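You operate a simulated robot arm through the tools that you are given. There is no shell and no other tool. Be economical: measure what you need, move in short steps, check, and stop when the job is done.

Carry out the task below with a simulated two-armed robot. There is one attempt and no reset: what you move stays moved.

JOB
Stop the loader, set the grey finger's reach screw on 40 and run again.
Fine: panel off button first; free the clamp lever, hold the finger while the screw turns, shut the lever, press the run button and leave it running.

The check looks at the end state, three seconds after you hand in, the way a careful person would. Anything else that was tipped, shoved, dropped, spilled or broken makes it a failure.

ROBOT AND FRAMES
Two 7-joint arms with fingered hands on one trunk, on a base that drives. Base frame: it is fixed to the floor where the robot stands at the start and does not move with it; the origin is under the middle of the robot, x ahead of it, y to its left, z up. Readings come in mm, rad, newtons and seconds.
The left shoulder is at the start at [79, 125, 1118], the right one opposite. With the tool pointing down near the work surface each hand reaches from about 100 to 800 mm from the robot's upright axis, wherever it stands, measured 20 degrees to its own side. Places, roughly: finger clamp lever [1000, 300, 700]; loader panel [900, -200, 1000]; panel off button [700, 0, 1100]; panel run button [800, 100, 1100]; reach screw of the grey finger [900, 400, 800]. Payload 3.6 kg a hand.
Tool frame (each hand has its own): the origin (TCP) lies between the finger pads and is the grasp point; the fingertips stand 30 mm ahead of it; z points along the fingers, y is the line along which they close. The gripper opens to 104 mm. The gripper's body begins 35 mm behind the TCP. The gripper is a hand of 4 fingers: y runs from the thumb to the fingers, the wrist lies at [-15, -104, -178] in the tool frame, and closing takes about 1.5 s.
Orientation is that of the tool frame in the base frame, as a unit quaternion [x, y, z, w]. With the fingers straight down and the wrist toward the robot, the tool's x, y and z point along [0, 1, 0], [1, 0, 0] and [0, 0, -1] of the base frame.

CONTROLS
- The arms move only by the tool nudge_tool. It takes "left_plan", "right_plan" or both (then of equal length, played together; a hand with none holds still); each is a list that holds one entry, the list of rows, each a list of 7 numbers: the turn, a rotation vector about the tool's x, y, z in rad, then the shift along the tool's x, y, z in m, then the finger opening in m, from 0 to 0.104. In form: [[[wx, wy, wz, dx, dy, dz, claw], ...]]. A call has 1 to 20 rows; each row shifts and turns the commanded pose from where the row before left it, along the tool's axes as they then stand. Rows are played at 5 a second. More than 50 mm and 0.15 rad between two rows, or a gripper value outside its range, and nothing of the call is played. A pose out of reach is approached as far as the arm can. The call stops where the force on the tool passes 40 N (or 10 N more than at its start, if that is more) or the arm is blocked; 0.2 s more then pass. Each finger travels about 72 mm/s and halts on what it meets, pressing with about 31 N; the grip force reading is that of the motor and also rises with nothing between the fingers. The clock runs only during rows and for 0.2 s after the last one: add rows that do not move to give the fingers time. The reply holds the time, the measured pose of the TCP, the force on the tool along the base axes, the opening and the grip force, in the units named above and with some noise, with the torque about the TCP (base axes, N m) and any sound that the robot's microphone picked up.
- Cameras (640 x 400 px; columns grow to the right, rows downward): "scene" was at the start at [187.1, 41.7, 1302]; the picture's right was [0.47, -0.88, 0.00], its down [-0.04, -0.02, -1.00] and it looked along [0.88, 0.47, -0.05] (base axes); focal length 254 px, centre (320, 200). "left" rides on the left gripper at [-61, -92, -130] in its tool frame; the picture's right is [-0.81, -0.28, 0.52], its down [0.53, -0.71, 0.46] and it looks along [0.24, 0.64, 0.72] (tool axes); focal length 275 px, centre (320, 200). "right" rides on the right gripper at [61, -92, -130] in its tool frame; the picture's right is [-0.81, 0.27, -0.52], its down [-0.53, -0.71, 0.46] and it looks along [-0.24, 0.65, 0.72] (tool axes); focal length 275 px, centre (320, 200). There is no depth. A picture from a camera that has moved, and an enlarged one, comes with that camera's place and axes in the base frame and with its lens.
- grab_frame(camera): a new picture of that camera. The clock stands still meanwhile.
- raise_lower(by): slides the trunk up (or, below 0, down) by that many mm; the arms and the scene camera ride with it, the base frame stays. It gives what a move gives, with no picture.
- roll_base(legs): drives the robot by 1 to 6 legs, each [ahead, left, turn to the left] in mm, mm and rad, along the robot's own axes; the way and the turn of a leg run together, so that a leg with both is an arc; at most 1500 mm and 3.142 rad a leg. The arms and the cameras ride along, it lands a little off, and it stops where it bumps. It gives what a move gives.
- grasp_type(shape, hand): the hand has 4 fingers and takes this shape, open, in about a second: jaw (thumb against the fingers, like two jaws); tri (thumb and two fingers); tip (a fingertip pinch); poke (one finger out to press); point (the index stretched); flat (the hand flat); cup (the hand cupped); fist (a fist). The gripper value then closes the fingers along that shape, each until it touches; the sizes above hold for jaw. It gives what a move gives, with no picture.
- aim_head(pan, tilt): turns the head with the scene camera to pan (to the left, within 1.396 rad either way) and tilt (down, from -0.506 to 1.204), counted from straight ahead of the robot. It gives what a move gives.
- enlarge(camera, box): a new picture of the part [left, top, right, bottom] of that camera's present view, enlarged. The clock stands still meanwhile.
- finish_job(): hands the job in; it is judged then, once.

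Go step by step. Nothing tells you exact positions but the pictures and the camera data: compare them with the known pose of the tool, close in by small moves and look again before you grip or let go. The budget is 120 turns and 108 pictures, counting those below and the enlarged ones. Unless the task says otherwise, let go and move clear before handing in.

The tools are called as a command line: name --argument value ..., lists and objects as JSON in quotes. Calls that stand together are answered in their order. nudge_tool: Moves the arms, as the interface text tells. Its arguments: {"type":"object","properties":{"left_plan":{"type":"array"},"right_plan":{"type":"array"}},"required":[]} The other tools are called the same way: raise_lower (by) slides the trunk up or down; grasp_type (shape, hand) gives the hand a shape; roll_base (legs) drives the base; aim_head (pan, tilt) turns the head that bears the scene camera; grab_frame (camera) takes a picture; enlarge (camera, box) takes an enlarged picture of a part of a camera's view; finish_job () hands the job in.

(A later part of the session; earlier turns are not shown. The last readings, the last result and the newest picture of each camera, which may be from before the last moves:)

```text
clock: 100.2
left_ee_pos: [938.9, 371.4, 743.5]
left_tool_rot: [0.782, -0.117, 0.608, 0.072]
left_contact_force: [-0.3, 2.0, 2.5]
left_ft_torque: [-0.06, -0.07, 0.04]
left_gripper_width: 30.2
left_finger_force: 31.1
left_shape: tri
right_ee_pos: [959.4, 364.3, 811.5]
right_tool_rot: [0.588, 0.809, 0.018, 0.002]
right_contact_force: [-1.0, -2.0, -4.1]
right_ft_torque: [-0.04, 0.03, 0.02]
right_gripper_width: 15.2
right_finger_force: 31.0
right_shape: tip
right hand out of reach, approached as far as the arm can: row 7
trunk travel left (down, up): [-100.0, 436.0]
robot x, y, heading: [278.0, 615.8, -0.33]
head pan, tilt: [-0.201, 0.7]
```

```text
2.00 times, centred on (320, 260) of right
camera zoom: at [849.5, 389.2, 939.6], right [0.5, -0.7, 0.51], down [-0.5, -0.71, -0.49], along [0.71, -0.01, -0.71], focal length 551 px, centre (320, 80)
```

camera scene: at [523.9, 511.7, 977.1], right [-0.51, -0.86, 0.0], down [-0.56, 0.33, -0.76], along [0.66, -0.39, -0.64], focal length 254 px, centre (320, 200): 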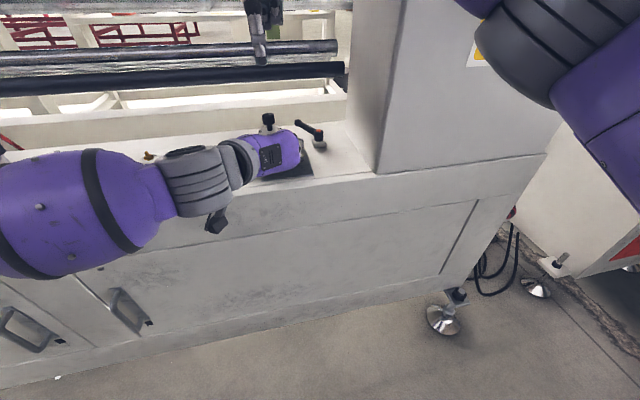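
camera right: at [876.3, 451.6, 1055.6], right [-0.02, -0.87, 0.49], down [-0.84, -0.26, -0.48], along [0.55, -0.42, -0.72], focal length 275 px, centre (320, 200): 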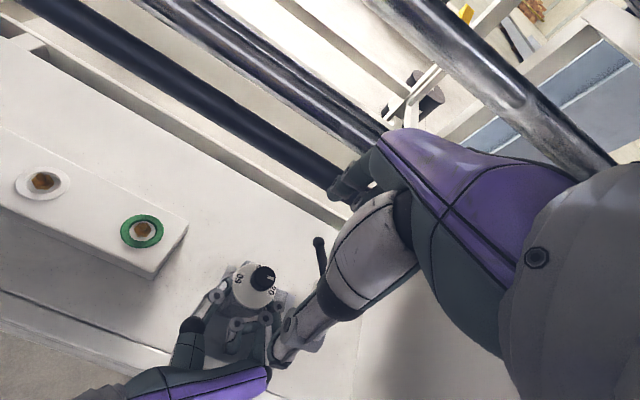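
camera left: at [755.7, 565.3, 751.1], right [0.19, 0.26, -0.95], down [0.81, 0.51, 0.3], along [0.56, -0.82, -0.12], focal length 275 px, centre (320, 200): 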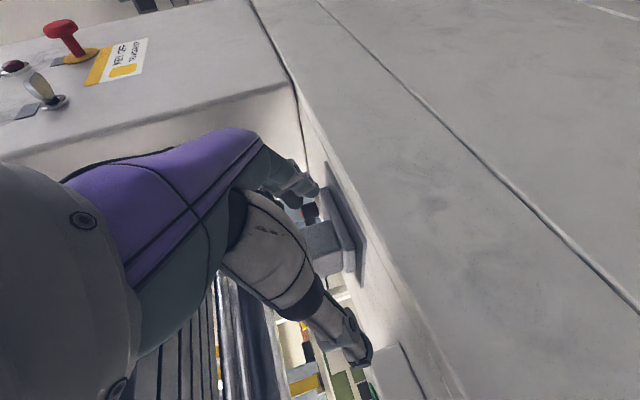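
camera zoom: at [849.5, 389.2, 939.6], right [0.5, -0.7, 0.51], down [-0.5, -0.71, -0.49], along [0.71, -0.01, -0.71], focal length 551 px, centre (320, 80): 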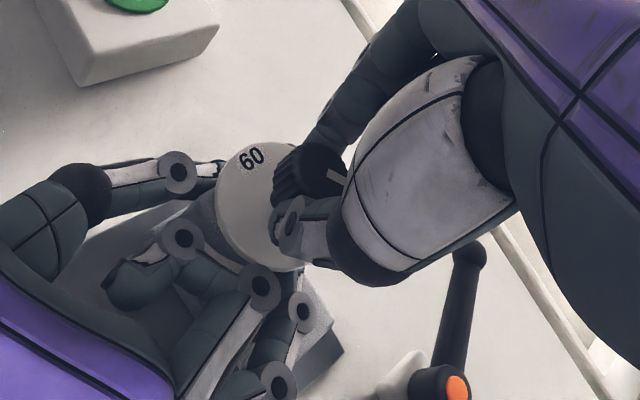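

The mark stayed fixed relative to the hand while the dial rotated past, so the knob turned about 37°. I open, lift, swing the hand back past neutral, and read the dial.

nudge_tool --right_plan '[[[0, 0, 0, 0, 0, 0, 0.03], [0, 0, 0, 0, 0, 0, 0.045], [0, 0, 0, 0, 0, 0, 0.045], [0, 0, 0, 0, 0, -0.015, 0.045], [0, 0, 0, 0, 0, -0.015, 0.045], [0, 0, 0.14, 0, 0, 0, 0.045], [0, 0, 0.14, 0, 0, 0, 0.045], [0, 0, 0.14, 0, 0, 0, 0.045], [0, 0, 0.14, 0, 0, 0, 0.045], [0, 0, 0.14, 0, 0, 0, 0.045], [0, 0, 0.1, 0, 0, 0, 0.045], [0, 0, 0, 0, 0, 0, 0.045]]]'

enlarge --camera "right" --box '[200, 170, 400, 370]'

```text
clock: 102.8
left_ee_pos: [939.0, 370.9, 743.2]
left_tool_rot: [0.782, -0.117, 0.608, 0.072]
left_contact_force: [-0.2, -0.1, -1.3]
left_ft_torque: [-0.01, 0.04, 0.0]
left_gripper_width: 30.7
left_finger_force: 31.2
left_shape: tri
right_ee_pos: [958.1, 364.1, 842.0]
right_tool_rot: [0.857, 0.515, 0.017, -0.005]
right_contact_force: [0.3, 0.6, -0.9]
right_ft_torque: [-0.03, 0.02, 0.0]
right_gripper_width: 44.4
right_finger_force: 0.1
right_shape: tip
trunk travel left (down, up): [-100.0, 436.0]
robot x, y, heading: [278.8, 613.4, -0.328]
head pan, tilt: [-0.201, 0.7]
```

```text
2.00 times, centred on (300, 270) of right
camera zoom: at [902.3, 456.2, 973.3], right [-0.15, -0.86, 0.49], down [-0.87, -0.12, -0.48], along [0.47, -0.5, -0.73], focal length 551 px, centre (360, 60)
```

zoom: 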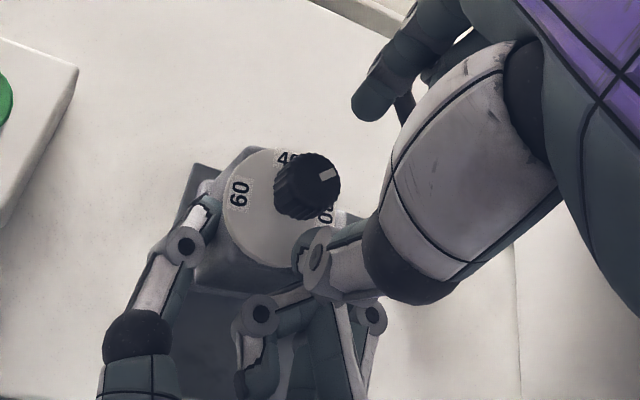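

I take a tighter look at the knob to measure the mark.

enlarge --camera "right" --box '[246, 234, 326, 284]'

```text
8.00 times, centred on (286, 259) of right
camera zoom: at [902.3, 456.2, 973.3], right [-0.15, -0.86, 0.49], down [-0.87, -0.12, -0.48], along [0.47, -0.5, -0.73], focal length 2202 px, centre (592, -272)
```

zoom: 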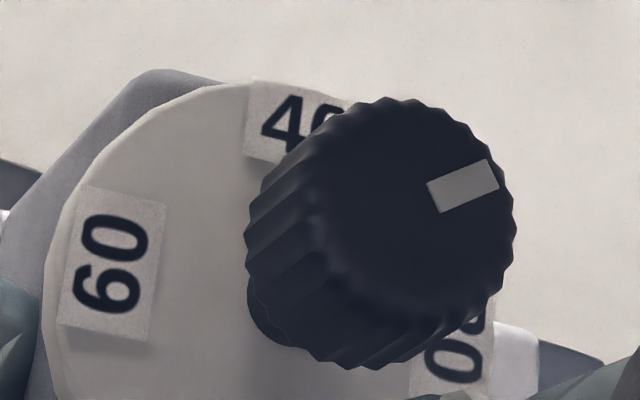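

The mark now points about 50° short of the 40 direction. I swing a little further back, grip again and turn about 50°.

nudge_tool --right_plan '[[[0, 0, 0.12, 0, 0, 0, 0.045], [0, 0, 0, 0.001, 0, 0.015, 0.045], [0, 0, 0, 0, 0.001, 0.015, 0.045], [0, 0, 0, 0, 0, 0, 0.03], [0, 0, 0, 0, 0, 0, 0.018], [0, 0, 0, 0, 0, 0, 0.013], [0, 0, 0, 0, 0, 0, 0.013], [0, 0, 0, 0, 0, 0, 0.013], [0, 0, -0.1, 0, 0, 0, 0.013], [0, 0, -0.1, 0, 0, 0, 0.013], [0, 0, -0.1, 0, 0, 0, 0.013], [0, 0, -0.1, 0, 0, 0, 0.013], [0, 0, -0.1, 0, 0, 0, 0.013], [0, 0, -0.1, 0, 0, 0, 0.013], [0, 0, -0.1, 0, 0, 0, 0.013], [0, 0, -0.1, 0, 0, 0, 0.013], [0, 0, -0.07, 0, 0, 0, 0.013], [0, 0, 0, 0, 0, 0, 0.013]]]'

enlarge --camera "right" --box '[240, 200, 370, 290]'

```text
clock: 106.6
left_ee_pos: [940.0, 369.3, 743.8]
left_tool_rot: [0.782, -0.118, 0.608, 0.072]
left_contact_force: [0.0, 3.0, 4.2]
left_ft_torque: [-0.14, -0.06, 0.1]
left_gripper_width: 30.5
left_finger_force: 31.4
left_shape: tri
right_ee_pos: [960.7, 366.0, 812.3]
right_tool_rot: [0.607, 0.795, 0.019, 0.001]
right_contact_force: [0.8, -3.4, -1.5]
right_ft_torque: [-0.07, 0.09, 0.03]
right_gripper_width: 15.1
right_finger_force: 31.2
right_shape: tip
trunk travel left (down, up): [-100.0, 436.0]
robot x, y, heading: [275.8, 611.6, -0.332]
head pan, tilt: [-0.201, 0.7]
```

```text
4.44 times, centred on (305, 245) of right
camera zoom: at [852.5, 395.4, 939.7], right [0.47, -0.72, 0.51], down [-0.54, -0.69, -0.49], along [0.7, -0.05, -0.71], focal length 1224 px, centre (387, 0)
```

zoom: 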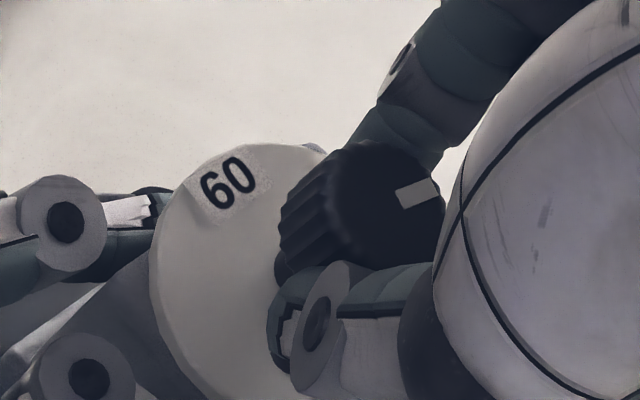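

The mark is now roughly 12° short of 40. I release, swing back and read it accurately.

nudge_tool --right_plan '[[[0, 0, 0, 0, 0, 0, 0.03], [0, 0, 0, 0, 0, 0, 0.045], [0, 0, 0, 0, 0, 0, 0.045], [0, 0, 0, 0, 0, -0.015, 0.045], [0, 0, 0, 0, 0, -0.015, 0.045], [0, 0, 0.14, 0, 0, 0, 0.045], [0, 0, 0.14, 0, 0, 0, 0.045], [0, 0, 0.14, 0, 0, 0, 0.045], [0, 0, 0.14, 0, 0, 0, 0.045], [0, 0, 0.04, 0, 0, 0, 0.045], [0, 0, 0, 0, 0, 0, 0.045]]]'

enlarge --camera "right" --box '[246, 224, 342, 284]'

```text
clock: 109.0
left_ee_pos: [939.3, 371.9, 744.2]
left_tool_rot: [0.783, -0.117, 0.607, 0.073]
left_contact_force: [-0.9, 0.2, -1.0]
left_ft_torque: [-0.02, 0.03, 0.02]
left_gripper_width: 30.4
left_finger_force: 30.8
left_shape: tri
right_ee_pos: [960.4, 364.2, 842.3]
right_tool_rot: [0.815, 0.579, 0.017, -0.005]
right_contact_force: [0.9, 0.8, 0.1]
right_ft_torque: [0.0, -0.01, 0.01]
right_gripper_width: 44.9
right_finger_force: 0.0
right_shape: tip
trunk travel left (down, up): [-100.0, 436.0]
robot x, y, heading: [278.4, 614.9, -0.328]
head pan, tilt: [-0.201, 0.7]
```

```text
6.67 times, centred on (294, 254) of right
camera zoom: at [890.3, 447.7, 972.7], right [-0.02, -0.87, 0.49], down [-0.84, -0.25, -0.48], along [0.54, -0.42, -0.72], focal length 1835 px, centre (493, -160)
```

zoom: 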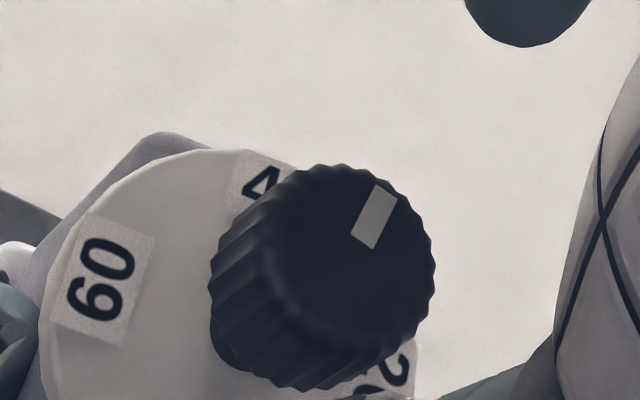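

Compared with the printed labels (40's edges), the mark is about 9° short. I regrip and turn that last bit.

nudge_tool --right_plan '[[[0, 0, 0, 0, 0, 0.015, 0.045], [0, 0, 0, 0, 0, 0.015, 0.045], [0, 0, 0, 0, 0, 0, 0.03], [0, 0, 0, 0, 0, 0, 0.018], [0, 0, 0, 0, 0, 0, 0.013], [0, 0, 0, 0, 0, 0, 0.013], [0, 0, 0, 0, 0, 0, 0.013], [0, 0, -0.06, 0, 0, 0, 0.013], [0, 0, -0.06, 0, 0, 0, 0.013], [0, 0, -0.05, 0, 0, 0, 0.013], [0, 0, 0, 0, 0, 0, 0.013], [0, 0, 0, 0, 0, 0, 0.03], [0, 0, 0, 0, 0, 0, 0.045], [0, 0, 0, 0, 0, 0, 0.045], [0, 0, 0, 0, 0, -0.015, 0.045], [0, 0, 0, 0, 0, -0.015, 0.045], [0, 0, 0.14, 0, 0, 0, 0.045], [0, 0, 0.03, 0, 0, 0, 0.045], [0, 0, 0, 0, 0, 0, 0.045]]]'

enlarge --camera "right" --box '[246, 224, 342, 284]'

```text
clock: 113.0
left_ee_pos: [937.8, 371.8, 743.3]
left_tool_rot: [0.782, -0.117, 0.608, 0.072]
left_contact_force: [0.0, 0.8, -0.6]
left_ft_torque: [0.0, 0.05, -0.03]
left_gripper_width: 30.5
left_finger_force: 31.6
left_shape: tri
right_ee_pos: [959.6, 364.9, 841.6]
right_tool_rot: [0.816, 0.578, 0.017, -0.003]
right_contact_force: [-0.1, 0.7, 1.2]
right_ft_torque: [0.02, -0.03, 0.03]
right_gripper_width: 44.6
right_finger_force: 0.1
right_shape: tip
trunk travel left (down, up): [-100.0, 436.0]
robot x, y, heading: [280.2, 619.2, -0.333]
head pan, tilt: [-0.201, 0.7]
```

```text
6.67 times, centred on (294, 254) of right
camera zoom: at [889.2, 447.6, 972.2], right [-0.02, -0.87, 0.49], down [-0.84, -0.25, -0.48], along [0.55, -0.42, -0.72], focal length 1835 px, centre (493, -160)
```

zoom: 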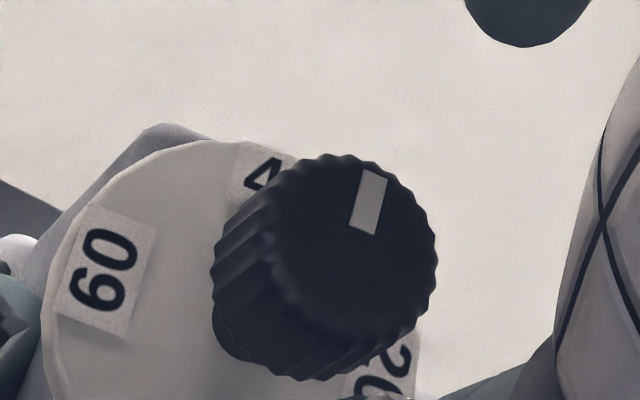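

The mark now lines up with the 40 label within a degree or two. I lift the right hand up and look at the finger's position on its plate from above.

nudge_tool --right_plan '[[[0, 0, 0, 0, 0, -0.03, 0.045], [0, 0, 0, 0, 0, -0.03, 0.045], [0, 0, 0, -0.01, 0.0, -0.03, 0.045], [0, 0, 0, -0.02, 0.0, -0.02, 0.045], [0, 0, 0, -0.02, 0.0, 0, 0.045]]]'

enlarge --camera "right" --box '[140, 230, 340, 355]'

```text
clock: 114.2
left_ee_pos: [938.5, 370.0, 743.0]
left_tool_rot: [0.782, -0.117, 0.608, 0.072]
left_contact_force: [-0.7, 0.0, -0.6]
left_ft_torque: [0.01, 0.0, 0.01]
left_gripper_width: 30.5
left_finger_force: 31.7
left_shape: tri
right_ee_pos: [939.6, 313.0, 952.4]
right_tool_rot: [0.815, 0.579, 0.019, -0.005]
right_contact_force: [0.4, -0.1, 0.5]
right_ft_torque: [-0.02, -0.04, -0.03]
right_gripper_width: 44.8
right_finger_force: 0.1
right_shape: tip
trunk travel left (down, up): [-100.0, 436.0]
robot x, y, heading: [278.1, 616.4, -0.332]
head pan, tilt: [-0.201, 0.7]
```

```text
3.20 times, centred on (240, 292) of right
camera zoom: at [869.2, 396.0, 1083.1], right [-0.02, -0.87, 0.49], down [-0.84, -0.26, -0.48], along [0.55, -0.42, -0.72], focal length 881 px, centre (576, -96)
```

zoom: 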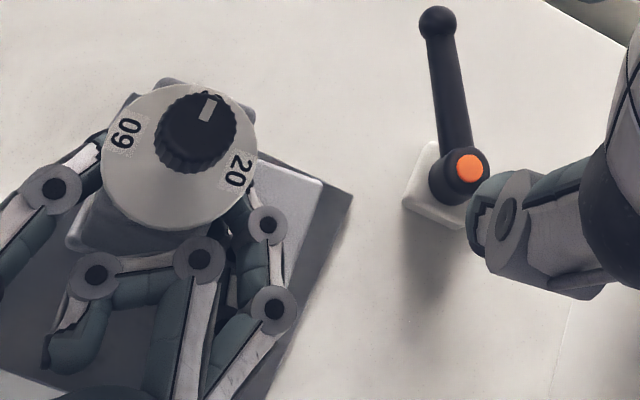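

The finger appears to have been nudged back about 14 mm on its plate when the left hand drove in. Still gripping it, I ease it back by that much with the base, and check.

roll_base --legs '[[-14, 0, 0]]'

enlarge --camera "right" --box '[140, 215, 340, 340]'

```text
clock: 114.9
left_ee_pos: [924.7, 376.2, 742.7]
left_tool_rot: [0.782, -0.117, 0.608, 0.072]
left_contact_force: [0.0, -0.5, 0.0]
left_ft_torque: [0.01, 0.04, 0.0]
left_gripper_width: 30.3
left_finger_force: 31.1
left_shape: tri
right_ee_pos: [925.2, 318.2, 952.4]
right_tool_rot: [0.815, 0.579, 0.017, -0.005]
right_contact_force: [0.4, -0.5, -0.6]
right_ft_torque: [0.0, 0.01, 0.02]
right_gripper_width: 44.9
right_finger_force: 0.0
right_shape: tip
trunk travel left (down, up): [-100.0, 436.0]
robot x, y, heading: [264.9, 617.6, -0.333]
head pan, tilt: [-0.201, 0.7]
```

```text
3.20 times, centred on (240, 278) of right
camera zoom: at [856.2, 400.7, 1083.0], right [-0.02, -0.87, 0.49], down [-0.84, -0.25, -0.48], along [0.55, -0.42, -0.72], focal length 881 px, centre (576, -48)
```

zoom: 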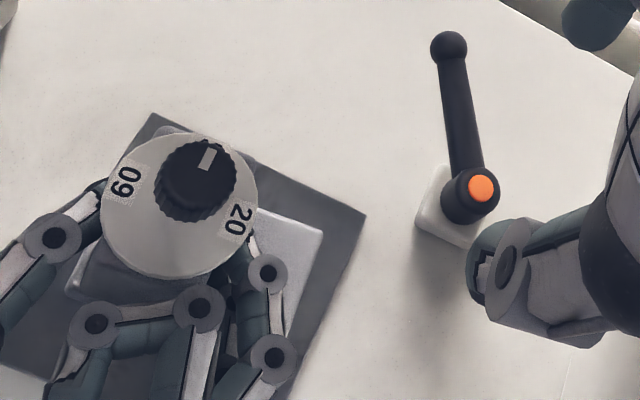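

The knob axis is back to its original place on the plate. I open the left hand and drive straight back to clear it.

nudge_tool --left_plan '[[[0, 0, 0, 0, 0, 0, 0.05], [0, 0, 0, 0, 0, 0, 0.08], [0, 0, 0, 0, 0, 0, 0.104], [0, 0, 0, 0, 0, 0, 0.104], [0, 0, 0, 0, 0, 0, 0.104]]]'

roll_base --legs '[[-200, 0, 0]]'

grasp_type --shape "poke" --hand "right"

enlarge --camera "scene" --box '[220, 60, 380, 180]'

```text
clock: 116.1
left_ee_pos: [927.2, 375.2, 742.2]
left_tool_rot: [0.782, -0.116, 0.608, 0.072]
left_contact_force: [0.3, 0.3, -0.1]
left_ft_torque: [-0.03, -0.01, 0.0]
left_gripper_width: 103.5
left_finger_force: 0.1
left_shape: tri
right_ee_pos: [926.9, 316.1, 952.4]
right_tool_rot: [0.816, 0.578, 0.017, -0.003]
right_contact_force: [-1.0, -0.5, 0.6]
right_ft_torque: [-0.02, 0.04, 0.0]
right_gripper_width: 45.0
right_finger_force: 0.0
right_shape: tip
trunk travel left (down, up): [-100.0, 436.0]
robot x, y, heading: [267.3, 619.4, -0.33]
head pan, tilt: [-0.201, 0.7]
```

```text
clock: 117.7
left_ee_pos: [737.2, 439.8, 743.3]
left_tool_rot: [0.782, -0.116, 0.609, 0.072]
left_contact_force: [-0.2, 0.0, 0.3]
left_ft_torque: [0.01, 0.03, 0.02]
left_gripper_width: 103.6
left_finger_force: 0.2
left_shape: tri
right_ee_pos: [737.1, 382.5, 952.6]
right_tool_rot: [0.815, 0.579, 0.017, -0.005]
right_contact_force: [0.3, 0.1, 0.6]
right_ft_torque: [0.0, 0.0, -0.02]
right_gripper_width: 44.8
right_finger_force: 0.0
right_shape: tip
trunk travel left (down, up): [-100.0, 436.0]
robot x, y, heading: [77.5, 687.7, -0.324]
head pan, tilt: [-0.201, 0.7]
```

```text
clock: 118.6
left_ee_pos: [736.0, 440.2, 742.5]
left_tool_rot: [0.783, -0.116, 0.608, 0.071]
left_contact_force: [0.2, -0.1, -0.9]
left_ft_torque: [-0.01, 0.0, 0.04]
left_gripper_width: 103.7
left_finger_force: 0.1
left_shape: tri
right_ee_pos: [738.8, 382.8, 952.8]
right_tool_rot: [0.815, 0.58, 0.018, -0.004]
right_contact_force: [0.0, 0.1, -0.2]
right_ft_torque: [-0.02, 0.01, -0.01]
right_gripper_width: 0.1
right_finger_force: 0.1
right_shape: poke
trunk travel left (down, up): [-100.0, 436.0]
robot x, y, heading: [75.8, 686.7, -0.329]
head pan, tilt: [-0.201, 0.7]
```

```text
3.33 times, centred on (300, 120) of scene
camera zoom: at [322.2, 580.9, 977.1], right [-0.51, -0.86, 0.0], down [-0.56, 0.33, -0.76], along [0.66, -0.39, -0.64], focal length 845 px, centre (387, 467)
```

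zoom: 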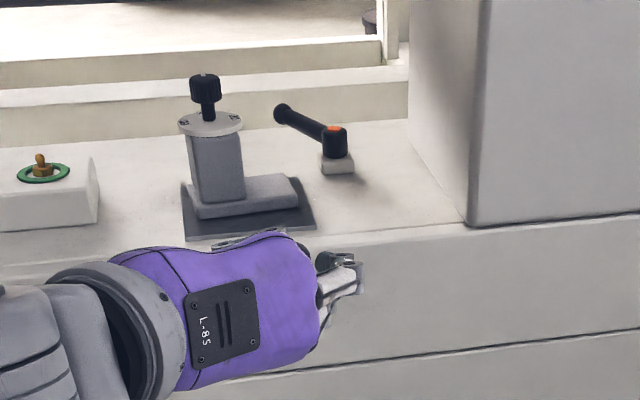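

The finger stands upright and the knob reads 40. Next I fold both hands back, raise the trunk, and drive to the left so the right arm can reach behind the lever without nearing the panel.

nudge_tool --left_plan '[[[0, -0.14, 0, -0.002, 0, -0.0316, 0.104], [0, -0.14, 0, -0.0066, 0, -0.0309, 0.104], [0, -0.14, 0, -0.0108, 0, -0.0297, 0.104], [0, -0.14, 0, -0.0149, 0, -0.0279, 0.104], [0, -0.14, 0, -0.0186, 0, -0.0256, 0.104], [0, -0.14, 0, -0.022, 0, -0.0227, 0.104], [0, -0.14, 0, -0.025, 0, -0.0194, 0.104], [0, -0.14, 0, -0.0274, 0, -0.0158, 0.104], [0, -0.14, 0, -0.0294, 0, -0.0118, 0.104]]]' --right_plan '[[[0, 0, 0, 0, -0.02, 0, 0.104], [0, 0, 0, 0, -0.02, 0, 0.104], [0, 0, 0, 0, -0.02, 0, 0.104], [0, 0, 0, 0, -0.02, 0, 0.104], [0, 0, 0, 0, -0.02, 0, 0.104], [0, 0, 0, 0, -0.02, 0, 0.104], [0, 0, 0, 0, -0.02, 0, 0.104], [0, 0, 0, 0, -0.02, 0, 0.104], [0, 0, 0, 0, -0.02, 0, 0.104]]]'

raise_lower --by 180

roll_base --legs '[[0, 310, 0]]'

```text
clock: 120.6
left_ee_pos: [464.8, 514.0, 798.0]
left_tool_rot: [0.99, -0.137, 0.03, -0.012]
left_contact_force: [-0.3, -0.6, 0.2]
left_ft_torque: [-0.06, -0.01, 0.01]
left_gripper_width: 103.7
left_finger_force: 0.0
left_shape: tri
right_ee_pos: [568.7, 442.8, 950.9]
right_tool_rot: [0.816, 0.578, 0.017, -0.004]
right_contact_force: [0.6, 0.8, -0.3]
right_ft_torque: [-0.03, -0.01, -0.02]
right_gripper_width: 0.1
right_finger_force: 0.1
right_shape: poke
trunk travel left (down, up): [-100.0, 436.0]
robot x, y, heading: [75.6, 684.2, -0.323]
head pan, tilt: [-0.201, 0.7]
```

```text
clock: 122.6
left_ee_pos: [468.6, 514.5, 976.1]
left_tool_rot: [0.99, -0.136, 0.03, -0.011]
left_contact_force: [0.5, 0.2, -0.8]
left_ft_torque: [0.0, 0.02, 0.0]
left_gripper_width: 103.9
left_finger_force: 0.1
left_shape: tri
right_ee_pos: [569.2, 441.9, 1128.5]
right_tool_rot: [0.815, 0.579, 0.016, -0.005]
right_contact_force: [0.2, -0.1, -0.5]
right_ft_torque: [-0.02, -0.03, 0.02]
right_gripper_width: 0.4
right_finger_force: 0.0
right_shape: poke
trunk travel left (down, up): [-280.0, 256.0]
robot x, y, heading: [74.9, 685.3, -0.325]
head pan, tilt: [-0.201, 0.7]
```

```text
clock: 126.0
left_ee_pos: [568.5, 808.7, 974.3]
left_tool_rot: [0.99, -0.136, 0.03, -0.01]
left_contact_force: [1.1, 0.6, 1.3]
left_ft_torque: [0.0, 0.0, 0.01]
left_gripper_width: 103.5
left_finger_force: 0.1
left_shape: tri
right_ee_pos: [668.8, 736.9, 1130.2]
right_tool_rot: [0.815, 0.579, 0.018, -0.004]
right_contact_force: [-1.3, 0.1, 0.3]
right_ft_torque: [0.0, -0.02, 0.02]
right_gripper_width: 0.0
right_finger_force: 0.0
right_shape: poke
trunk travel left (down, up): [-280.0, 256.0]
robot x, y, heading: [173.4, 980.4, -0.333]
head pan, tilt: [-0.201, 0.7]
```

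roll_base --legs '[[350, 0, 0]]'

aim_head --pan -0.5 --tilt 0.65

nudge_tool --right_plan '[[[0, 0, 0, -0.035, 0.013, 0.01, 0.104], [0, 0, 0, -0.035, 0.013, 0.01, 0.104], [0, 0, 0, -0.035, 0.013, 0.01, 0.104], [0, 0, 0, -0.035, 0.013, 0.01, 0.104], [0, 0, 0, -0.035, 0.013, 0.02, 0.104], [0, 0, 0, -0.035, 0.013, 0.02, 0.104], [0, 0, 0, -0.035, 0.013, 0.02, 0.104], [0, 0, 0, -0.035, 0.013, 0.02, 0.104], [0, 0, 0, -0.03, 0.02, 0.03, 0.104]]]'

grab_frame --camera "scene"

```text
clock: 128.2
left_ee_pos: [897.6, 695.5, 975.0]
left_tool_rot: [0.99, -0.138, 0.03, -0.011]
left_contact_force: [-0.1, 0.1, 1.2]
left_ft_torque: [0.0, 0.01, -0.01]
left_gripper_width: 103.7
left_finger_force: 0.1
left_shape: tri
right_ee_pos: [998.0, 623.3, 1129.2]
right_tool_rot: [0.815, 0.579, 0.017, -0.005]
right_contact_force: [-0.5, 0.5, 0.6]
right_ft_torque: [0.0, -0.03, -0.04]
right_gripper_width: 0.0
right_finger_force: 0.0
right_shape: poke
trunk travel left (down, up): [-280.0, 256.0]
robot x, y, heading: [507.0, 865.0, -0.333]
head pan, tilt: [-0.201, 0.7]
```

```text
clock: 129.0
left_ee_pos: [897.5, 696.6, 975.4]
left_tool_rot: [0.99, -0.137, 0.031, -0.011]
left_contact_force: [0.0, -0.3, -0.2]
left_ft_torque: [-0.01, 0.0, -0.02]
left_gripper_width: 103.8
left_finger_force: 0.0
left_shape: tri
right_ee_pos: [998.6, 622.5, 1129.5]
right_tool_rot: [0.815, 0.579, 0.017, -0.003]
right_contact_force: [0.4, -1.0, 0.1]
right_ft_torque: [-0.01, 0.01, -0.02]
right_gripper_width: 0.1
right_finger_force: 0.1
right_shape: poke
trunk travel left (down, up): [-280.0, 256.0]
robot x, y, heading: [509.1, 869.6, -0.333]
head pan, tilt: [-0.499, 0.649]
```

```text
clock: 131.0
left_ee_pos: [899.0, 695.5, 975.6]
left_tool_rot: [0.99, -0.137, 0.03, -0.011]
left_contact_force: [0.0, 0.9, -0.4]
left_ft_torque: [-0.02, 0.02, 0.03]
left_gripper_width: 103.7
left_finger_force: 0.0
left_shape: tri
right_ee_pos: [1020.7, 293.9, 973.6]
right_tool_rot: [0.816, 0.578, 0.017, -0.004]
right_contact_force: [0.2, -1.3, 0.4]
right_ft_torque: [0.0, 0.03, -0.01]
right_gripper_width: 0.2
right_finger_force: 0.1
right_shape: poke
trunk travel left (down, up): [-280.0, 256.0]
robot x, y, heading: [510.6, 866.8, -0.33]
head pan, tilt: [-0.499, 0.649]
```

```text
13 pictures are left
camera scene: at [681.9, 760.4, 1179.2], right [-0.74, -0.68, 0.0], down [-0.41, 0.45, -0.8], along [0.54, -0.59, -0.61], focal length 254 px, centre (320, 200)
```

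scene: 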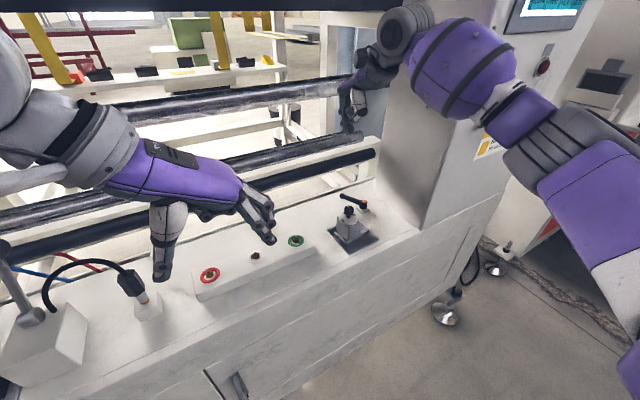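

The right forearm clears the panel corner. I lower first, then move over the point behind and right of the lever arm.

nudge_tool --right_plan '[[[0, 0, 0, 0, 0, 0.03, 0.104], [0, 0, 0, 0, 0, 0.03, 0.104], [0, 0, 0, 0, 0, 0.03, 0.104], [0, 0, 0, 0, 0, 0.03, 0.104], [0, 0, 0, -0.02, 0.009, 0, 0.104], [0, 0, 0, -0.02, 0.009, 0, 0.104], [0, 0, 0, -0.018, 0.009, 0, 0.104], [0, 0, 0, 0, 0, 0, 0.104]]]'

enlarge --camera "scene" --box '[300, 80, 460, 240]'

```text
clock: 132.8
left_ee_pos: [896.8, 697.1, 975.7]
left_tool_rot: [0.99, -0.137, 0.031, -0.011]
left_contact_force: [0.3, 0.4, 0.4]
left_ft_torque: [-0.01, 0.01, -0.01]
left_gripper_width: 103.6
left_finger_force: 0.1
left_shape: tri
right_ee_pos: [1023.8, 254.8, 853.4]
right_tool_rot: [0.816, 0.578, 0.019, -0.002]
right_contact_force: [-9.0, 3.8, 16.9]
right_ft_torque: [-0.23, -0.24, -0.09]
right_gripper_width: 0.1
right_finger_force: 0.0
right_shape: poke
right hand out of reach, approached as far as the arm can: row 7
trunk travel left (down, up): [-280.0, 256.0]
robot x, y, heading: [504.3, 863.8, -0.331]
head pan, tilt: [-0.499, 0.649]
```

```text
2.50 times, centred on (380, 160) of scene
camera zoom: at [679.4, 762.2, 1179.8], right [-0.74, -0.68, 0.0], down [-0.41, 0.44, -0.8], along [0.54, -0.59, -0.6], focal length 634 px, centre (170, 300)
```

zoom: 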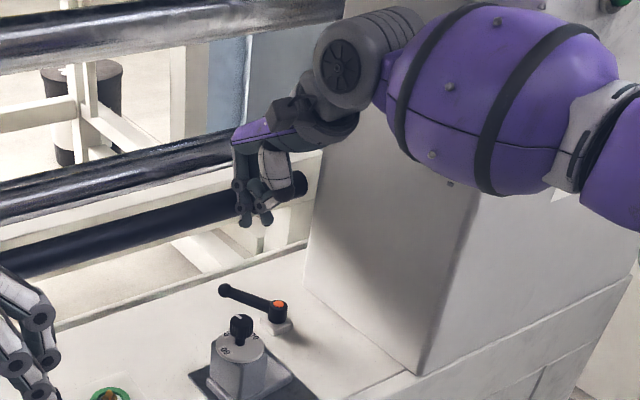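

A light force appears, probably the wrist part close to the panel. I back off and yaw the hand 45° so the wrist comes from the left-front instead.

nudge_tool --right_plan '[[[0, 0, 0, 0.02, -0.009, 0, 0.104], [0, 0, 0, 0.02, -0.009, 0, 0.104], [0, 0, 0, 0.018, -0.009, 0, 0.104], [0, 0, 0.13, 0, 0, 0, 0.104], [0, 0, 0.13, 0, 0, 0, 0.104], [0, 0, 0.13, 0, 0, 0, 0.104], [0, 0, 0.13, 0, 0, 0, 0.104], [0, 0, 0.13, 0, 0, 0, 0.104], [0, 0, 0.13, 0, 0, 0, 0.104], [0, 0, 0, 0, 0, 0, 0.104]]]'

```text
clock: 135.0
left_ee_pos: [897.7, 695.6, 975.3]
left_tool_rot: [0.99, -0.137, 0.031, -0.01]
left_contact_force: [-0.3, -0.6, 0.2]
left_ft_torque: [0.02, 0.01, 0.02]
left_gripper_width: 103.7
left_finger_force: 0.0
left_shape: tri
right_ee_pos: [1017.1, 317.7, 853.2]
right_tool_rot: [0.975, 0.223, 0.014, -0.011]
right_contact_force: [0.1, 0.5, -0.1]
right_ft_torque: [0.01, -0.02, 0.01]
right_gripper_width: 0.0
right_finger_force: 0.0
right_shape: poke
trunk travel left (down, up): [-280.0, 256.0]
robot x, y, heading: [511.4, 867.6, -0.33]
head pan, tilt: [-0.499, 0.649]
```

Force is gone. I move to the point behind-right of the lever at this height.

nudge_tool --right_plan '[[[0, 0, 0, -0.0072, 0.0203, 0, 0.104], [0, 0, 0, -0.0072, 0.0203, 0, 0.104], [0, 0, 0, -0.0072, 0.0203, 0, 0.104], [0, 0, 0, -0.0072, 0.0203, 0, 0.104], [0, 0, 0, 0, 0, 0, 0.104]]]'

enlarge --camera "right" --box '[160, 160, 420, 380]'

```text
clock: 136.2
left_ee_pos: [895.8, 697.1, 977.4]
left_tool_rot: [0.99, -0.137, 0.031, -0.011]
left_contact_force: [0.3, -0.1, -0.5]
left_ft_torque: [-0.02, 0.01, -0.03]
left_gripper_width: 103.5
left_finger_force: 0.1
left_shape: tri
right_ee_pos: [1024.8, 234.4, 853.6]
right_tool_rot: [0.974, 0.225, 0.015, -0.009]
right_contact_force: [-17.1, 7.9, 8.7]
right_ft_torque: [-0.01, 0.06, -0.02]
right_gripper_width: 0.0
right_finger_force: 0.1
right_shape: poke
trunk travel left (down, up): [-280.0, 256.0]
robot x, y, heading: [507.9, 864.8, -0.329]
head pan, tilt: [-0.499, 0.649]
```

```text
1.82 times, centred on (290, 270) of right
camera zoom: at [1035.8, 338.0, 986.7], right [-0.62, -0.62, 0.49], down [-0.78, 0.42, -0.46], along [0.08, -0.67, -0.74], focal length 500 px, centre (374, 73)
```

zoom: 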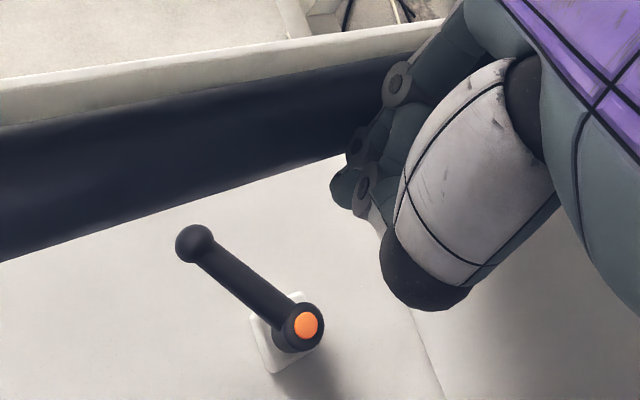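

The black bar lies right behind the hand. I back off, tilt the fingers to reach under/behind with the palm leaning away, and approach the lever along the finger direction.

nudge_tool --right_plan '[[[0, 0, 0, 0, -0.02, 0, 0.104], [0, 0, 0, 0, -0.02, 0, 0.104], [-0.13, 0, 0, 0, 0, 0, 0.104], [-0.13, 0, 0, 0, 0, 0, 0.104], [-0.13, 0, 0, 0, 0, 0, 0.104], [-0.13, 0, 0, 0, 0, 0, 0.104], [0, 0, 0, 0, 0, 0.02, 0.104], [0, 0, 0, 0, 0, 0.02, 0.104], [0, 0, 0, 0, 0, 0.02, 0.104], [0, 0, 0, 0, 0, 0, 0.104]]]'

enlarge --camera "right" --box '[160, 160, 420, 380]'

```text
clock: 138.4
left_ee_pos: [896.9, 696.4, 977.1]
left_tool_rot: [0.99, -0.137, 0.031, -0.011]
left_contact_force: [-0.2, 0.2, 0.4]
left_ft_torque: [0.01, 0.01, 0.0]
left_gripper_width: 103.8
left_finger_force: 0.0
left_shape: tri
right_ee_pos: [1020.8, 242.0, 799.9]
right_tool_rot: [0.945, 0.213, 0.072, 0.24]
right_contact_force: [-17.4, 7.2, 2.3]
right_ft_torque: [-0.27, -0.7, 0.11]
right_gripper_width: 0.1
right_finger_force: 0.0
right_shape: poke
trunk travel left (down, up): [-280.0, 256.0]
robot x, y, heading: [510.5, 868.0, -0.327]
head pan, tilt: [-0.499, 0.649]
```

```text
1.82 times, centred on (290, 270) of right
camera zoom: at [1010.9, 397.0, 871.4], right [-0.75, -0.35, 0.56], down [-0.63, 0.14, -0.76], along [0.19, -0.93, -0.33], focal length 500 px, centre (374, 73)
```

zoom: 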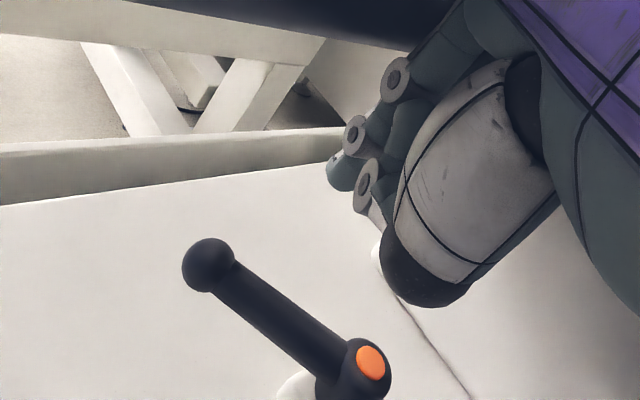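

The knuckles still touch the bar slightly. I ease away along the lever toward its pivot while lowering past the bar.

nudge_tool --right_plan '[[[0, 0, 0, -0.01, -0.002, 0, 0.104], [0, 0, 0, 0, -0.0085, 0.0143, 0.104], [0, 0, 0, 0, -0.0085, 0.0143, 0.104], [0, 0, 0, 0, -0.0085, 0.0143, 0.104], [0, 0, 0, 0, 0, 0, 0.104]]]'

enlarge --camera "right" --box '[160, 160, 420, 380]'

```text
clock: 139.6
left_ee_pos: [898.7, 696.0, 975.5]
left_tool_rot: [0.99, -0.137, 0.031, -0.011]
left_contact_force: [-0.1, 0.6, 0.3]
left_ft_torque: [0.0, -0.01, -0.03]
left_gripper_width: 103.4
left_finger_force: 0.0
left_shape: tri
right_ee_pos: [1015.3, 242.4, 747.7]
right_tool_rot: [0.944, 0.214, 0.072, 0.241]
right_contact_force: [0.1, -0.1, -0.4]
right_ft_torque: [-0.01, 0.01, 0.0]
right_gripper_width: 0.0
right_finger_force: 0.1
right_shape: poke
trunk travel left (down, up): [-280.0, 256.0]
robot x, y, heading: [509.9, 864.3, -0.335]
head pan, tilt: [-0.499, 0.649]
```

```text
1.82 times, centred on (290, 270) of right
camera zoom: at [1004.8, 396.1, 818.8], right [-0.75, -0.35, 0.56], down [-0.63, 0.14, -0.76], along [0.19, -0.92, -0.33], focal length 500 px, centre (374, 73)
```

zoom: 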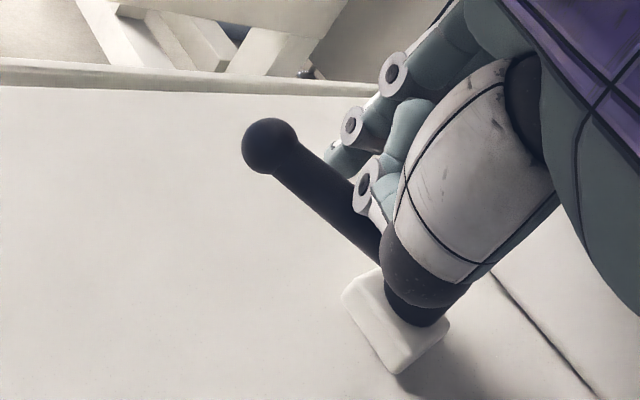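

The fingertip is behind the lever with no contact. I push the lever along its arc halfway toward shut.

nudge_tool --right_plan '[[[0, 0, 0, 0.0018, -0.004, -0.0023, 0.104], [0, 0, 0, 0.0018, -0.004, -0.0023, 0.104], [0, 0, 0, 0.0025, -0.0064, -0.0037, 0.104], [0, 0, 0, 0.0025, -0.0064, -0.0037, 0.104], [0, 0, 0, 0.0, -0.0068, -0.0039, 0.104], [0, 0, 0, 0.0, -0.0068, -0.0039, 0.104]]]'

enlarge --camera "right" --box '[160, 160, 420, 380]'

```text
clock: 141.0
left_ee_pos: [898.3, 696.7, 976.1]
left_tool_rot: [0.99, -0.137, 0.03, -0.011]
left_contact_force: [0.8, -0.9, -0.2]
left_ft_torque: [-0.02, 0.01, -0.04]
left_gripper_width: 103.5
left_finger_force: 0.1
left_shape: tri
right_ee_pos: [1006.7, 282.4, 751.7]
right_tool_rot: [0.944, 0.213, 0.074, 0.242]
right_contact_force: [4.2, -3.1, 17.9]
right_ft_torque: [2.12, 1.3, -0.24]
right_gripper_width: 0.0
right_finger_force: 0.1
right_shape: poke
trunk travel left (down, up): [-280.0, 256.0]
robot x, y, heading: [506.8, 865.2, -0.332]
head pan, tilt: [-0.499, 0.649]
```

```text
1.82 times, centred on (290, 270) of right
camera zoom: at [996.2, 435.9, 822.4], right [-0.75, -0.35, 0.56], down [-0.63, 0.14, -0.76], along [0.19, -0.93, -0.33], focal length 500 px, centre (374, 73)
```

zoom: 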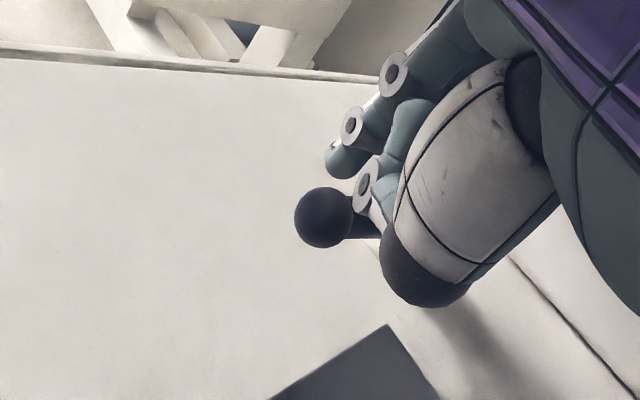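

A vertical force with torque shows the tilted wrist is resting on the knob top. I lift straight off at once, restore the hand upright and unyawed, and re-tilt slightly so it stays right of the knob.

nudge_tool --right_plan '[[[0, 0, 0, 0, 0.0124, -0.0217, 0.104], [0, 0, 0, 0, 0.0124, -0.0217, 0.104], [0, 0, 0, 0, 0.0099, -0.0174, 0.104], [0.13, 0, 0, 0, 0, 0, 0.104], [0.13, 0, 0, 0, 0, 0, 0.104], [0.13, 0, 0, 0, 0, 0, 0.104], [0.13, 0, 0, 0, 0, 0, 0.104], [0, 0, -0.13, 0, 0, 0, 0.104], [0, 0, -0.13, 0, 0, 0, 0.104], [0, 0, -0.13, 0, 0, 0, 0.104], [0, 0, -0.13, 0, 0, 0, 0.104], [0, 0, -0.13, 0, 0, 0, 0.104], [0, 0, -0.13, 0, 0, 0, 0.104], [-0.12, 0, 0, 0, 0, 0, 0.104], [-0.12, 0, 0, 0, 0, 0, 0.104], [-0.11, 0, 0, 0, 0, 0, 0.104], [0, 0, 0, 0, 0, 0, 0.104]]]'

enlarge --camera "right" --box '[100, 200, 400, 390]'

```text
clock: 144.6
left_ee_pos: [899.3, 695.6, 976.1]
left_tool_rot: [0.99, -0.137, 0.031, -0.01]
left_contact_force: [0.2, 0.4, -0.6]
left_ft_torque: [0.03, 0.01, 0.03]
left_gripper_width: 103.6
left_finger_force: 0.0
left_shape: tri
right_ee_pos: [1004.3, 280.8, 818.7]
right_tool_rot: [0.803, 0.567, 0.119, 0.138]
right_contact_force: [0.4, -0.4, 1.0]
right_ft_torque: [0.01, -0.01, -0.01]
right_gripper_width: 0.0
right_finger_force: 0.1
right_shape: poke
trunk travel left (down, up): [-280.0, 256.0]
robot x, y, heading: [505.3, 865.3, -0.332]
head pan, tilt: [-0.499, 0.649]
```

```text
2.11 times, centred on (250, 295) of right
camera zoom: at [897.7, 376.8, 909.5], right [-0.2, -0.81, 0.55], down [-0.64, -0.32, -0.7], along [0.74, -0.5, -0.45], focal length 580 px, centre (467, 0)
```

zoom: 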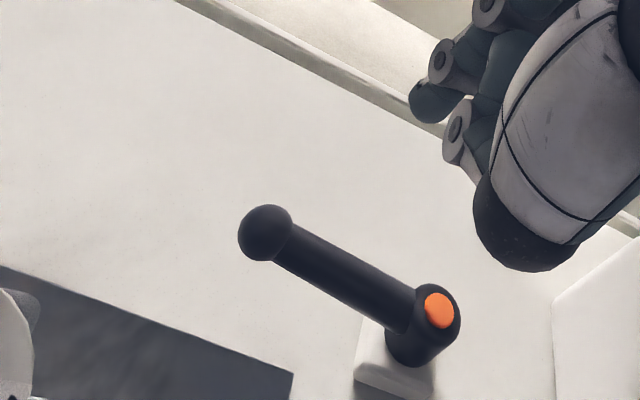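

The lever now points straight left, with about 27° left to shut. I lower the tip behind it and pull it toward the front.

nudge_tool --right_plan '[[[0, 0, 0, 0, -0.0065, 0.0218, 0.104], [0, 0, 0, 0, -0.0065, 0.0218, 0.104], [0, 0, 0, 0, -0.0065, 0.0218, 0.104], [0, 0, 0, 0, -0.0056, -0.0021, 0.104], [0, 0, 0, 0, -0.0056, -0.0021, 0.104], [0, 0, 0, 0, -0.0056, -0.0021, 0.104], [0, 0, 0, 0, -0.0056, -0.0021, 0.104], [0, 0, 0, 0, -0.0056, -0.0021, 0.104], [0, 0, 0, 0, -0.0056, -0.0021, 0.104]]]'

```text
clock: 146.6
left_ee_pos: [901.6, 695.1, 974.9]
left_tool_rot: [0.99, -0.136, 0.03, -0.011]
left_contact_force: [0.0, 0.2, -0.4]
left_ft_torque: [-0.01, -0.02, 0.01]
left_gripper_width: 103.6
left_finger_force: 0.1
left_shape: tri
right_ee_pos: [978.9, 291.6, 751.5]
right_tool_rot: [0.803, 0.567, 0.119, 0.139]
right_contact_force: [19.8, -5.1, -0.5]
right_ft_torque: [-0.1, -0.39, 0.2]
right_gripper_width: 0.0
right_finger_force: 0.1
right_shape: poke
trunk travel left (down, up): [-280.0, 256.0]
robot x, y, heading: [510.2, 865.4, -0.327]
head pan, tilt: [-0.499, 0.649]
```

Force is building right where shut should be. I press slightly more to seat it and look.

nudge_tool --right_plan '[[[0, 0, 0, 0, -0.0047, -0.0017, 0.104], [0, 0, 0, 0, -0.0028, -0.001, 0.104], [0, 0, 0, 0, 0, 0, 0.104]]]'

nudge_tool --right_plan '[[[0, 0, 0, 0, 0.012, 0.004, 0.104], [0, 0, 0, 0, 0.01, -0.028, 0.104], [0, 0, 0, 0, 0.01, -0.028, 0.104], [0, 0, 0, 0, 0.01, -0.028, 0.104], [0.12, 0, 0, 0, 0, -0.03, 0.104], [0.12, 0, 0, 0, 0, -0.03, 0.104], [0.11, 0, 0, 0, 0, -0.03, 0.104]]]'

enlarge --camera "right" --box '[100, 240, 356, 400]'

```text
clock: 147.4
left_ee_pos: [902.1, 694.8, 975.5]
left_tool_rot: [0.99, -0.135, 0.028, -0.011]
left_contact_force: [0.9, -0.5, -0.1]
left_ft_torque: [-0.03, -0.01, 0.03]
left_gripper_width: 103.7
left_finger_force: 0.1
left_shape: tri
right_ee_pos: [975.1, 295.6, 756.0]
right_tool_rot: [0.8, 0.569, 0.126, 0.142]
right_contact_force: [25.4, -5.6, 0.3]
right_ft_torque: [-0.15, -0.65, 0.22]
right_gripper_width: 0.0
right_finger_force: 0.0
right_shape: poke
trunk travel left (down, up): [-280.0, 256.0]
robot x, y, heading: [504.6, 864.8, -0.323]
head pan, tilt: [-0.499, 0.649]
stopped in row 3 (right hand): the force on the tool passed its limit at 40 N (the readings are from after the stop); the commanded pose is now the measured one
```

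```text
clock: 149.0
left_ee_pos: [899.1, 696.2, 977.0]
left_tool_rot: [0.99, -0.136, 0.029, -0.01]
left_contact_force: [0.4, -0.3, 0.2]
left_ft_torque: [-0.01, 0.0, 0.0]
left_gripper_width: 103.5
left_finger_force: 0.1
left_shape: tri
right_ee_pos: [955.2, 295.5, 930.9]
right_tool_rot: [0.815, 0.58, 0.021, -0.002]
right_contact_force: [0.0, -0.2, -0.9]
right_ft_torque: [0.0, 0.02, -0.03]
right_gripper_width: 0.0
right_finger_force: 0.1
right_shape: poke
trunk travel left (down, up): [-280.0, 256.0]
robot x, y, heading: [510.6, 866.2, -0.335]
head pan, tilt: [-0.499, 0.649]
```

```text
2.50 times, centred on (228, 320) of right
camera zoom: at [885.3, 378.7, 1061.5], right [-0.02, -0.87, 0.49], down [-0.83, -0.26, -0.49], along [0.55, -0.42, -0.72], focal length 688 px, centre (550, -100)
```

zoom: 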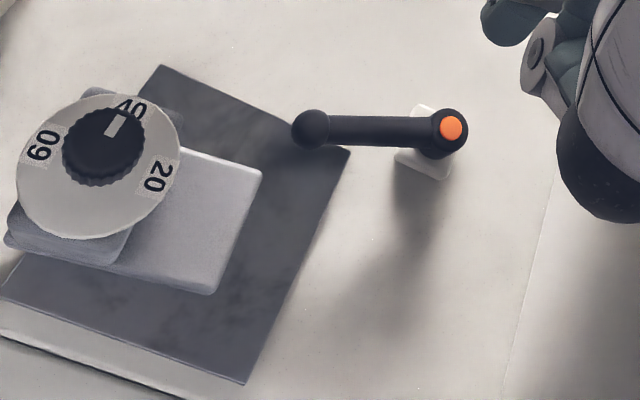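

The knob still points to 40 and the lever is shut, but the finger was dragged about 20 mm left and twisted a few degrees when the wrist brushed the knob. I'll put it back: first free the lever again (partly), from its front side.

nudge_tool --right_plan '[[[0, 0, 0, -0.007, -0.011, 0.02, 0.104], [0, 0, 0, 0, 0, 0.03, 0.104], [0, 0, 0, 0, 0, 0.03, 0.104], [0, 0, 0, 0, 0, 0.03, 0.104], [0, 0, 0, 0, 0, 0.03, 0.104], [0, 0, 0, 0, 0, 0.03, 0.104], [0, 0, 0, 0, 0, 0.008, 0.104], [0, 0, 0, 0.003, 0.008, 0, 0.104], [0, 0, 0, 0.003, 0.008, 0, 0.104], [0, 0, 0, 0.003, 0.008, 0, 0.104], [0, 0, 0, 0.003, 0.008, 0, 0.104], [0, 0, 0, 0, 0.008, 0, 0.104], [0, 0, 0, 0, 0.008, 0, 0.104], [0, 0, 0, 0, 0.008, 0, 0.104], [0, 0, 0, 0, 0.006, 0, 0.104], [0, 0, 0, 0, 0, 0, 0.104]]]'

```text
clock: 152.4
left_ee_pos: [897.4, 696.2, 977.4]
left_tool_rot: [0.99, -0.136, 0.031, -0.01]
left_contact_force: [0.4, 0.1, 0.3]
left_ft_torque: [0.03, 0.0, 0.0]
left_gripper_width: 103.9
left_finger_force: 0.1
left_shape: tri
right_ee_pos: [1012.1, 285.4, 753.2]
right_tool_rot: [0.815, 0.579, 0.02, -0.002]
right_contact_force: [-0.6, 1.0, -0.1]
right_ft_torque: [-0.02, -0.02, 0.01]
right_gripper_width: 0.0
right_finger_force: 0.1
right_shape: poke
trunk travel left (down, up): [-280.0, 256.0]
robot x, y, heading: [506.2, 868.1, -0.331]
head pan, tilt: [-0.499, 0.649]
```

The lever is free again (about 60° open). I withdraw the right hand up and back, then reposition for the left hand to regrip the finger as before.

nudge_tool --right_plan '[[[0, 0, 0, 0, -0.02, 0, 0.104], [0, 0, 0, 0, 0, -0.03, 0.104], [0, 0, 0, 0, 0, -0.03, 0.104], [0, 0, 0, 0, 0, -0.03, 0.104], [0, 0, 0, 0, 0, -0.03, 0.104], [0, 0, 0, 0, 0, -0.03, 0.104], [0, 0, 0, 0, 0, -0.03, 0.104], [0, 0, 0, 0, 0, -0.03, 0.104], [0, 0, 0, 0, -0.02, -0.03, 0.104], [0, 0, 0, 0.02, -0.03, -0.01, 0.104], [0, 0, 0, 0.02, -0.03, -0.01, 0.104], [0, 0, 0, 0.02, -0.03, -0.01, 0.104], [0, 0, 0, 0.02, -0.03, -0.01, 0.104], [0, 0, 0, 0.02, -0.03, -0.01, 0.104], [0, 0, 0, 0.02, -0.03, 0, 0.104], [0, 0, 0, 0.02, -0.03, 0, 0.104], [0, 0, 0, 0.02, -0.03, 0, 0.104]]]'

roll_base --legs '[[-360, 0, 0], [0, -244, 0], [0, 0, -0.073]]'

raise_lower --by -180

nudge_tool --left_plan '[[[0, 0.14, 0, 0.0294, 0, 0.0118, 0.104], [0, 0.14, 0, 0.0274, 0, 0.0158, 0.104], [0, 0.14, 0, 0.025, 0, 0.0194, 0.104], [0, 0.14, 0, 0.022, 0, 0.0227, 0.104], [0, 0.14, 0, 0.0186, 0, 0.0256, 0.104], [0, 0.14, 0, 0.0149, 0, 0.0279, 0.104], [0, 0.14, 0, 0.0108, 0, 0.0297, 0.104], [0, 0.14, 0, 0.0066, 0, 0.0309, 0.104], [0, 0.14, 0, 0.002, 0, 0.0316, 0.104], [0, 0, 0, 0, 0, 0, 0.104]]]'

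```text
clock: 156.0
left_ee_pos: [898.1, 696.5, 975.9]
left_tool_rot: [0.99, -0.136, 0.03, -0.011]
left_contact_force: [-0.3, -1.2, -0.4]
left_ft_torque: [0.03, -0.02, 0.01]
left_gripper_width: 103.5
left_finger_force: 0.1
left_shape: tri
right_ee_pos: [791.8, 520.9, 1042.3]
right_tool_rot: [0.815, 0.579, 0.02, -0.001]
right_contact_force: [0.2, 0.0, 0.0]
right_ft_torque: [0.02, 0.0, 0.0]
right_gripper_width: 0.1
right_finger_force: 0.1
right_shape: poke
trunk travel left (down, up): [-280.0, 256.0]
robot x, y, heading: [505.5, 866.2, -0.33]
head pan, tilt: [-0.499, 0.649]
```

```text
clock: 161.1
left_ee_pos: [468.7, 553.7, 975.1]
left_tool_rot: [0.984, -0.173, 0.031, -0.01]
left_contact_force: [0.4, -0.5, 0.4]
left_ft_torque: [0.02, -0.01, 0.04]
left_gripper_width: 103.7
left_finger_force: 0.2
left_shape: tri
right_ee_pos: [349.7, 386.1, 1042.8]
right_tool_rot: [0.836, 0.548, 0.02, -0.001]
right_contact_force: [-0.6, 0.7, 0.2]
right_ft_torque: [0.03, 0.02, -0.02]
right_gripper_width: 0.0
right_finger_force: 0.1
right_shape: poke
trunk travel left (down, up): [-280.0, 256.0]
robot x, y, heading: [89.5, 750.7, -0.406]
head pan, tilt: [-0.499, 0.649]
```

```text
clock: 163.1
left_ee_pos: [469.2, 553.6, 796.5]
left_tool_rot: [0.984, -0.174, 0.03, -0.01]
left_contact_force: [0.0, -0.3, -0.6]
left_ft_torque: [0.03, -0.04, 0.0]
left_gripper_width: 103.5
left_finger_force: 0.0
left_shape: tri
right_ee_pos: [374.6, 375.8, 829.5]
right_tool_rot: [0.836, 0.547, -0.004, -0.039]
right_contact_force: [-1.0, 0.0, 0.7]
right_ft_torque: [-0.02, 0.01, 0.01]
right_gripper_width: 0.1
right_finger_force: 0.0
right_shape: poke
trunk travel left (down, up): [-100.0, 436.0]
robot x, y, heading: [92.7, 752.2, -0.408]
head pan, tilt: [-0.499, 0.649]
```

```text
clock: 165.3
left_ee_pos: [723.7, 463.4, 702.7]
left_tool_rot: [0.777, -0.145, 0.605, 0.095]
left_contact_force: [-0.5, -0.8, 0.0]
left_ft_torque: [0.03, 0.03, 0.04]
left_gripper_width: 103.6
left_finger_force: 0.0
left_shape: tri
right_ee_pos: [373.6, 374.5, 829.4]
right_tool_rot: [0.836, 0.547, -0.005, -0.038]
right_contact_force: [1.1, -0.2, -0.2]
right_ft_torque: [-0.02, 0.0, -0.02]
right_gripper_width: 0.0
right_finger_force: 0.0
right_shape: poke
trunk travel left (down, up): [-100.0, 436.0]
robot x, y, heading: [95.3, 752.8, -0.408]
head pan, tilt: [-0.499, 0.649]
```

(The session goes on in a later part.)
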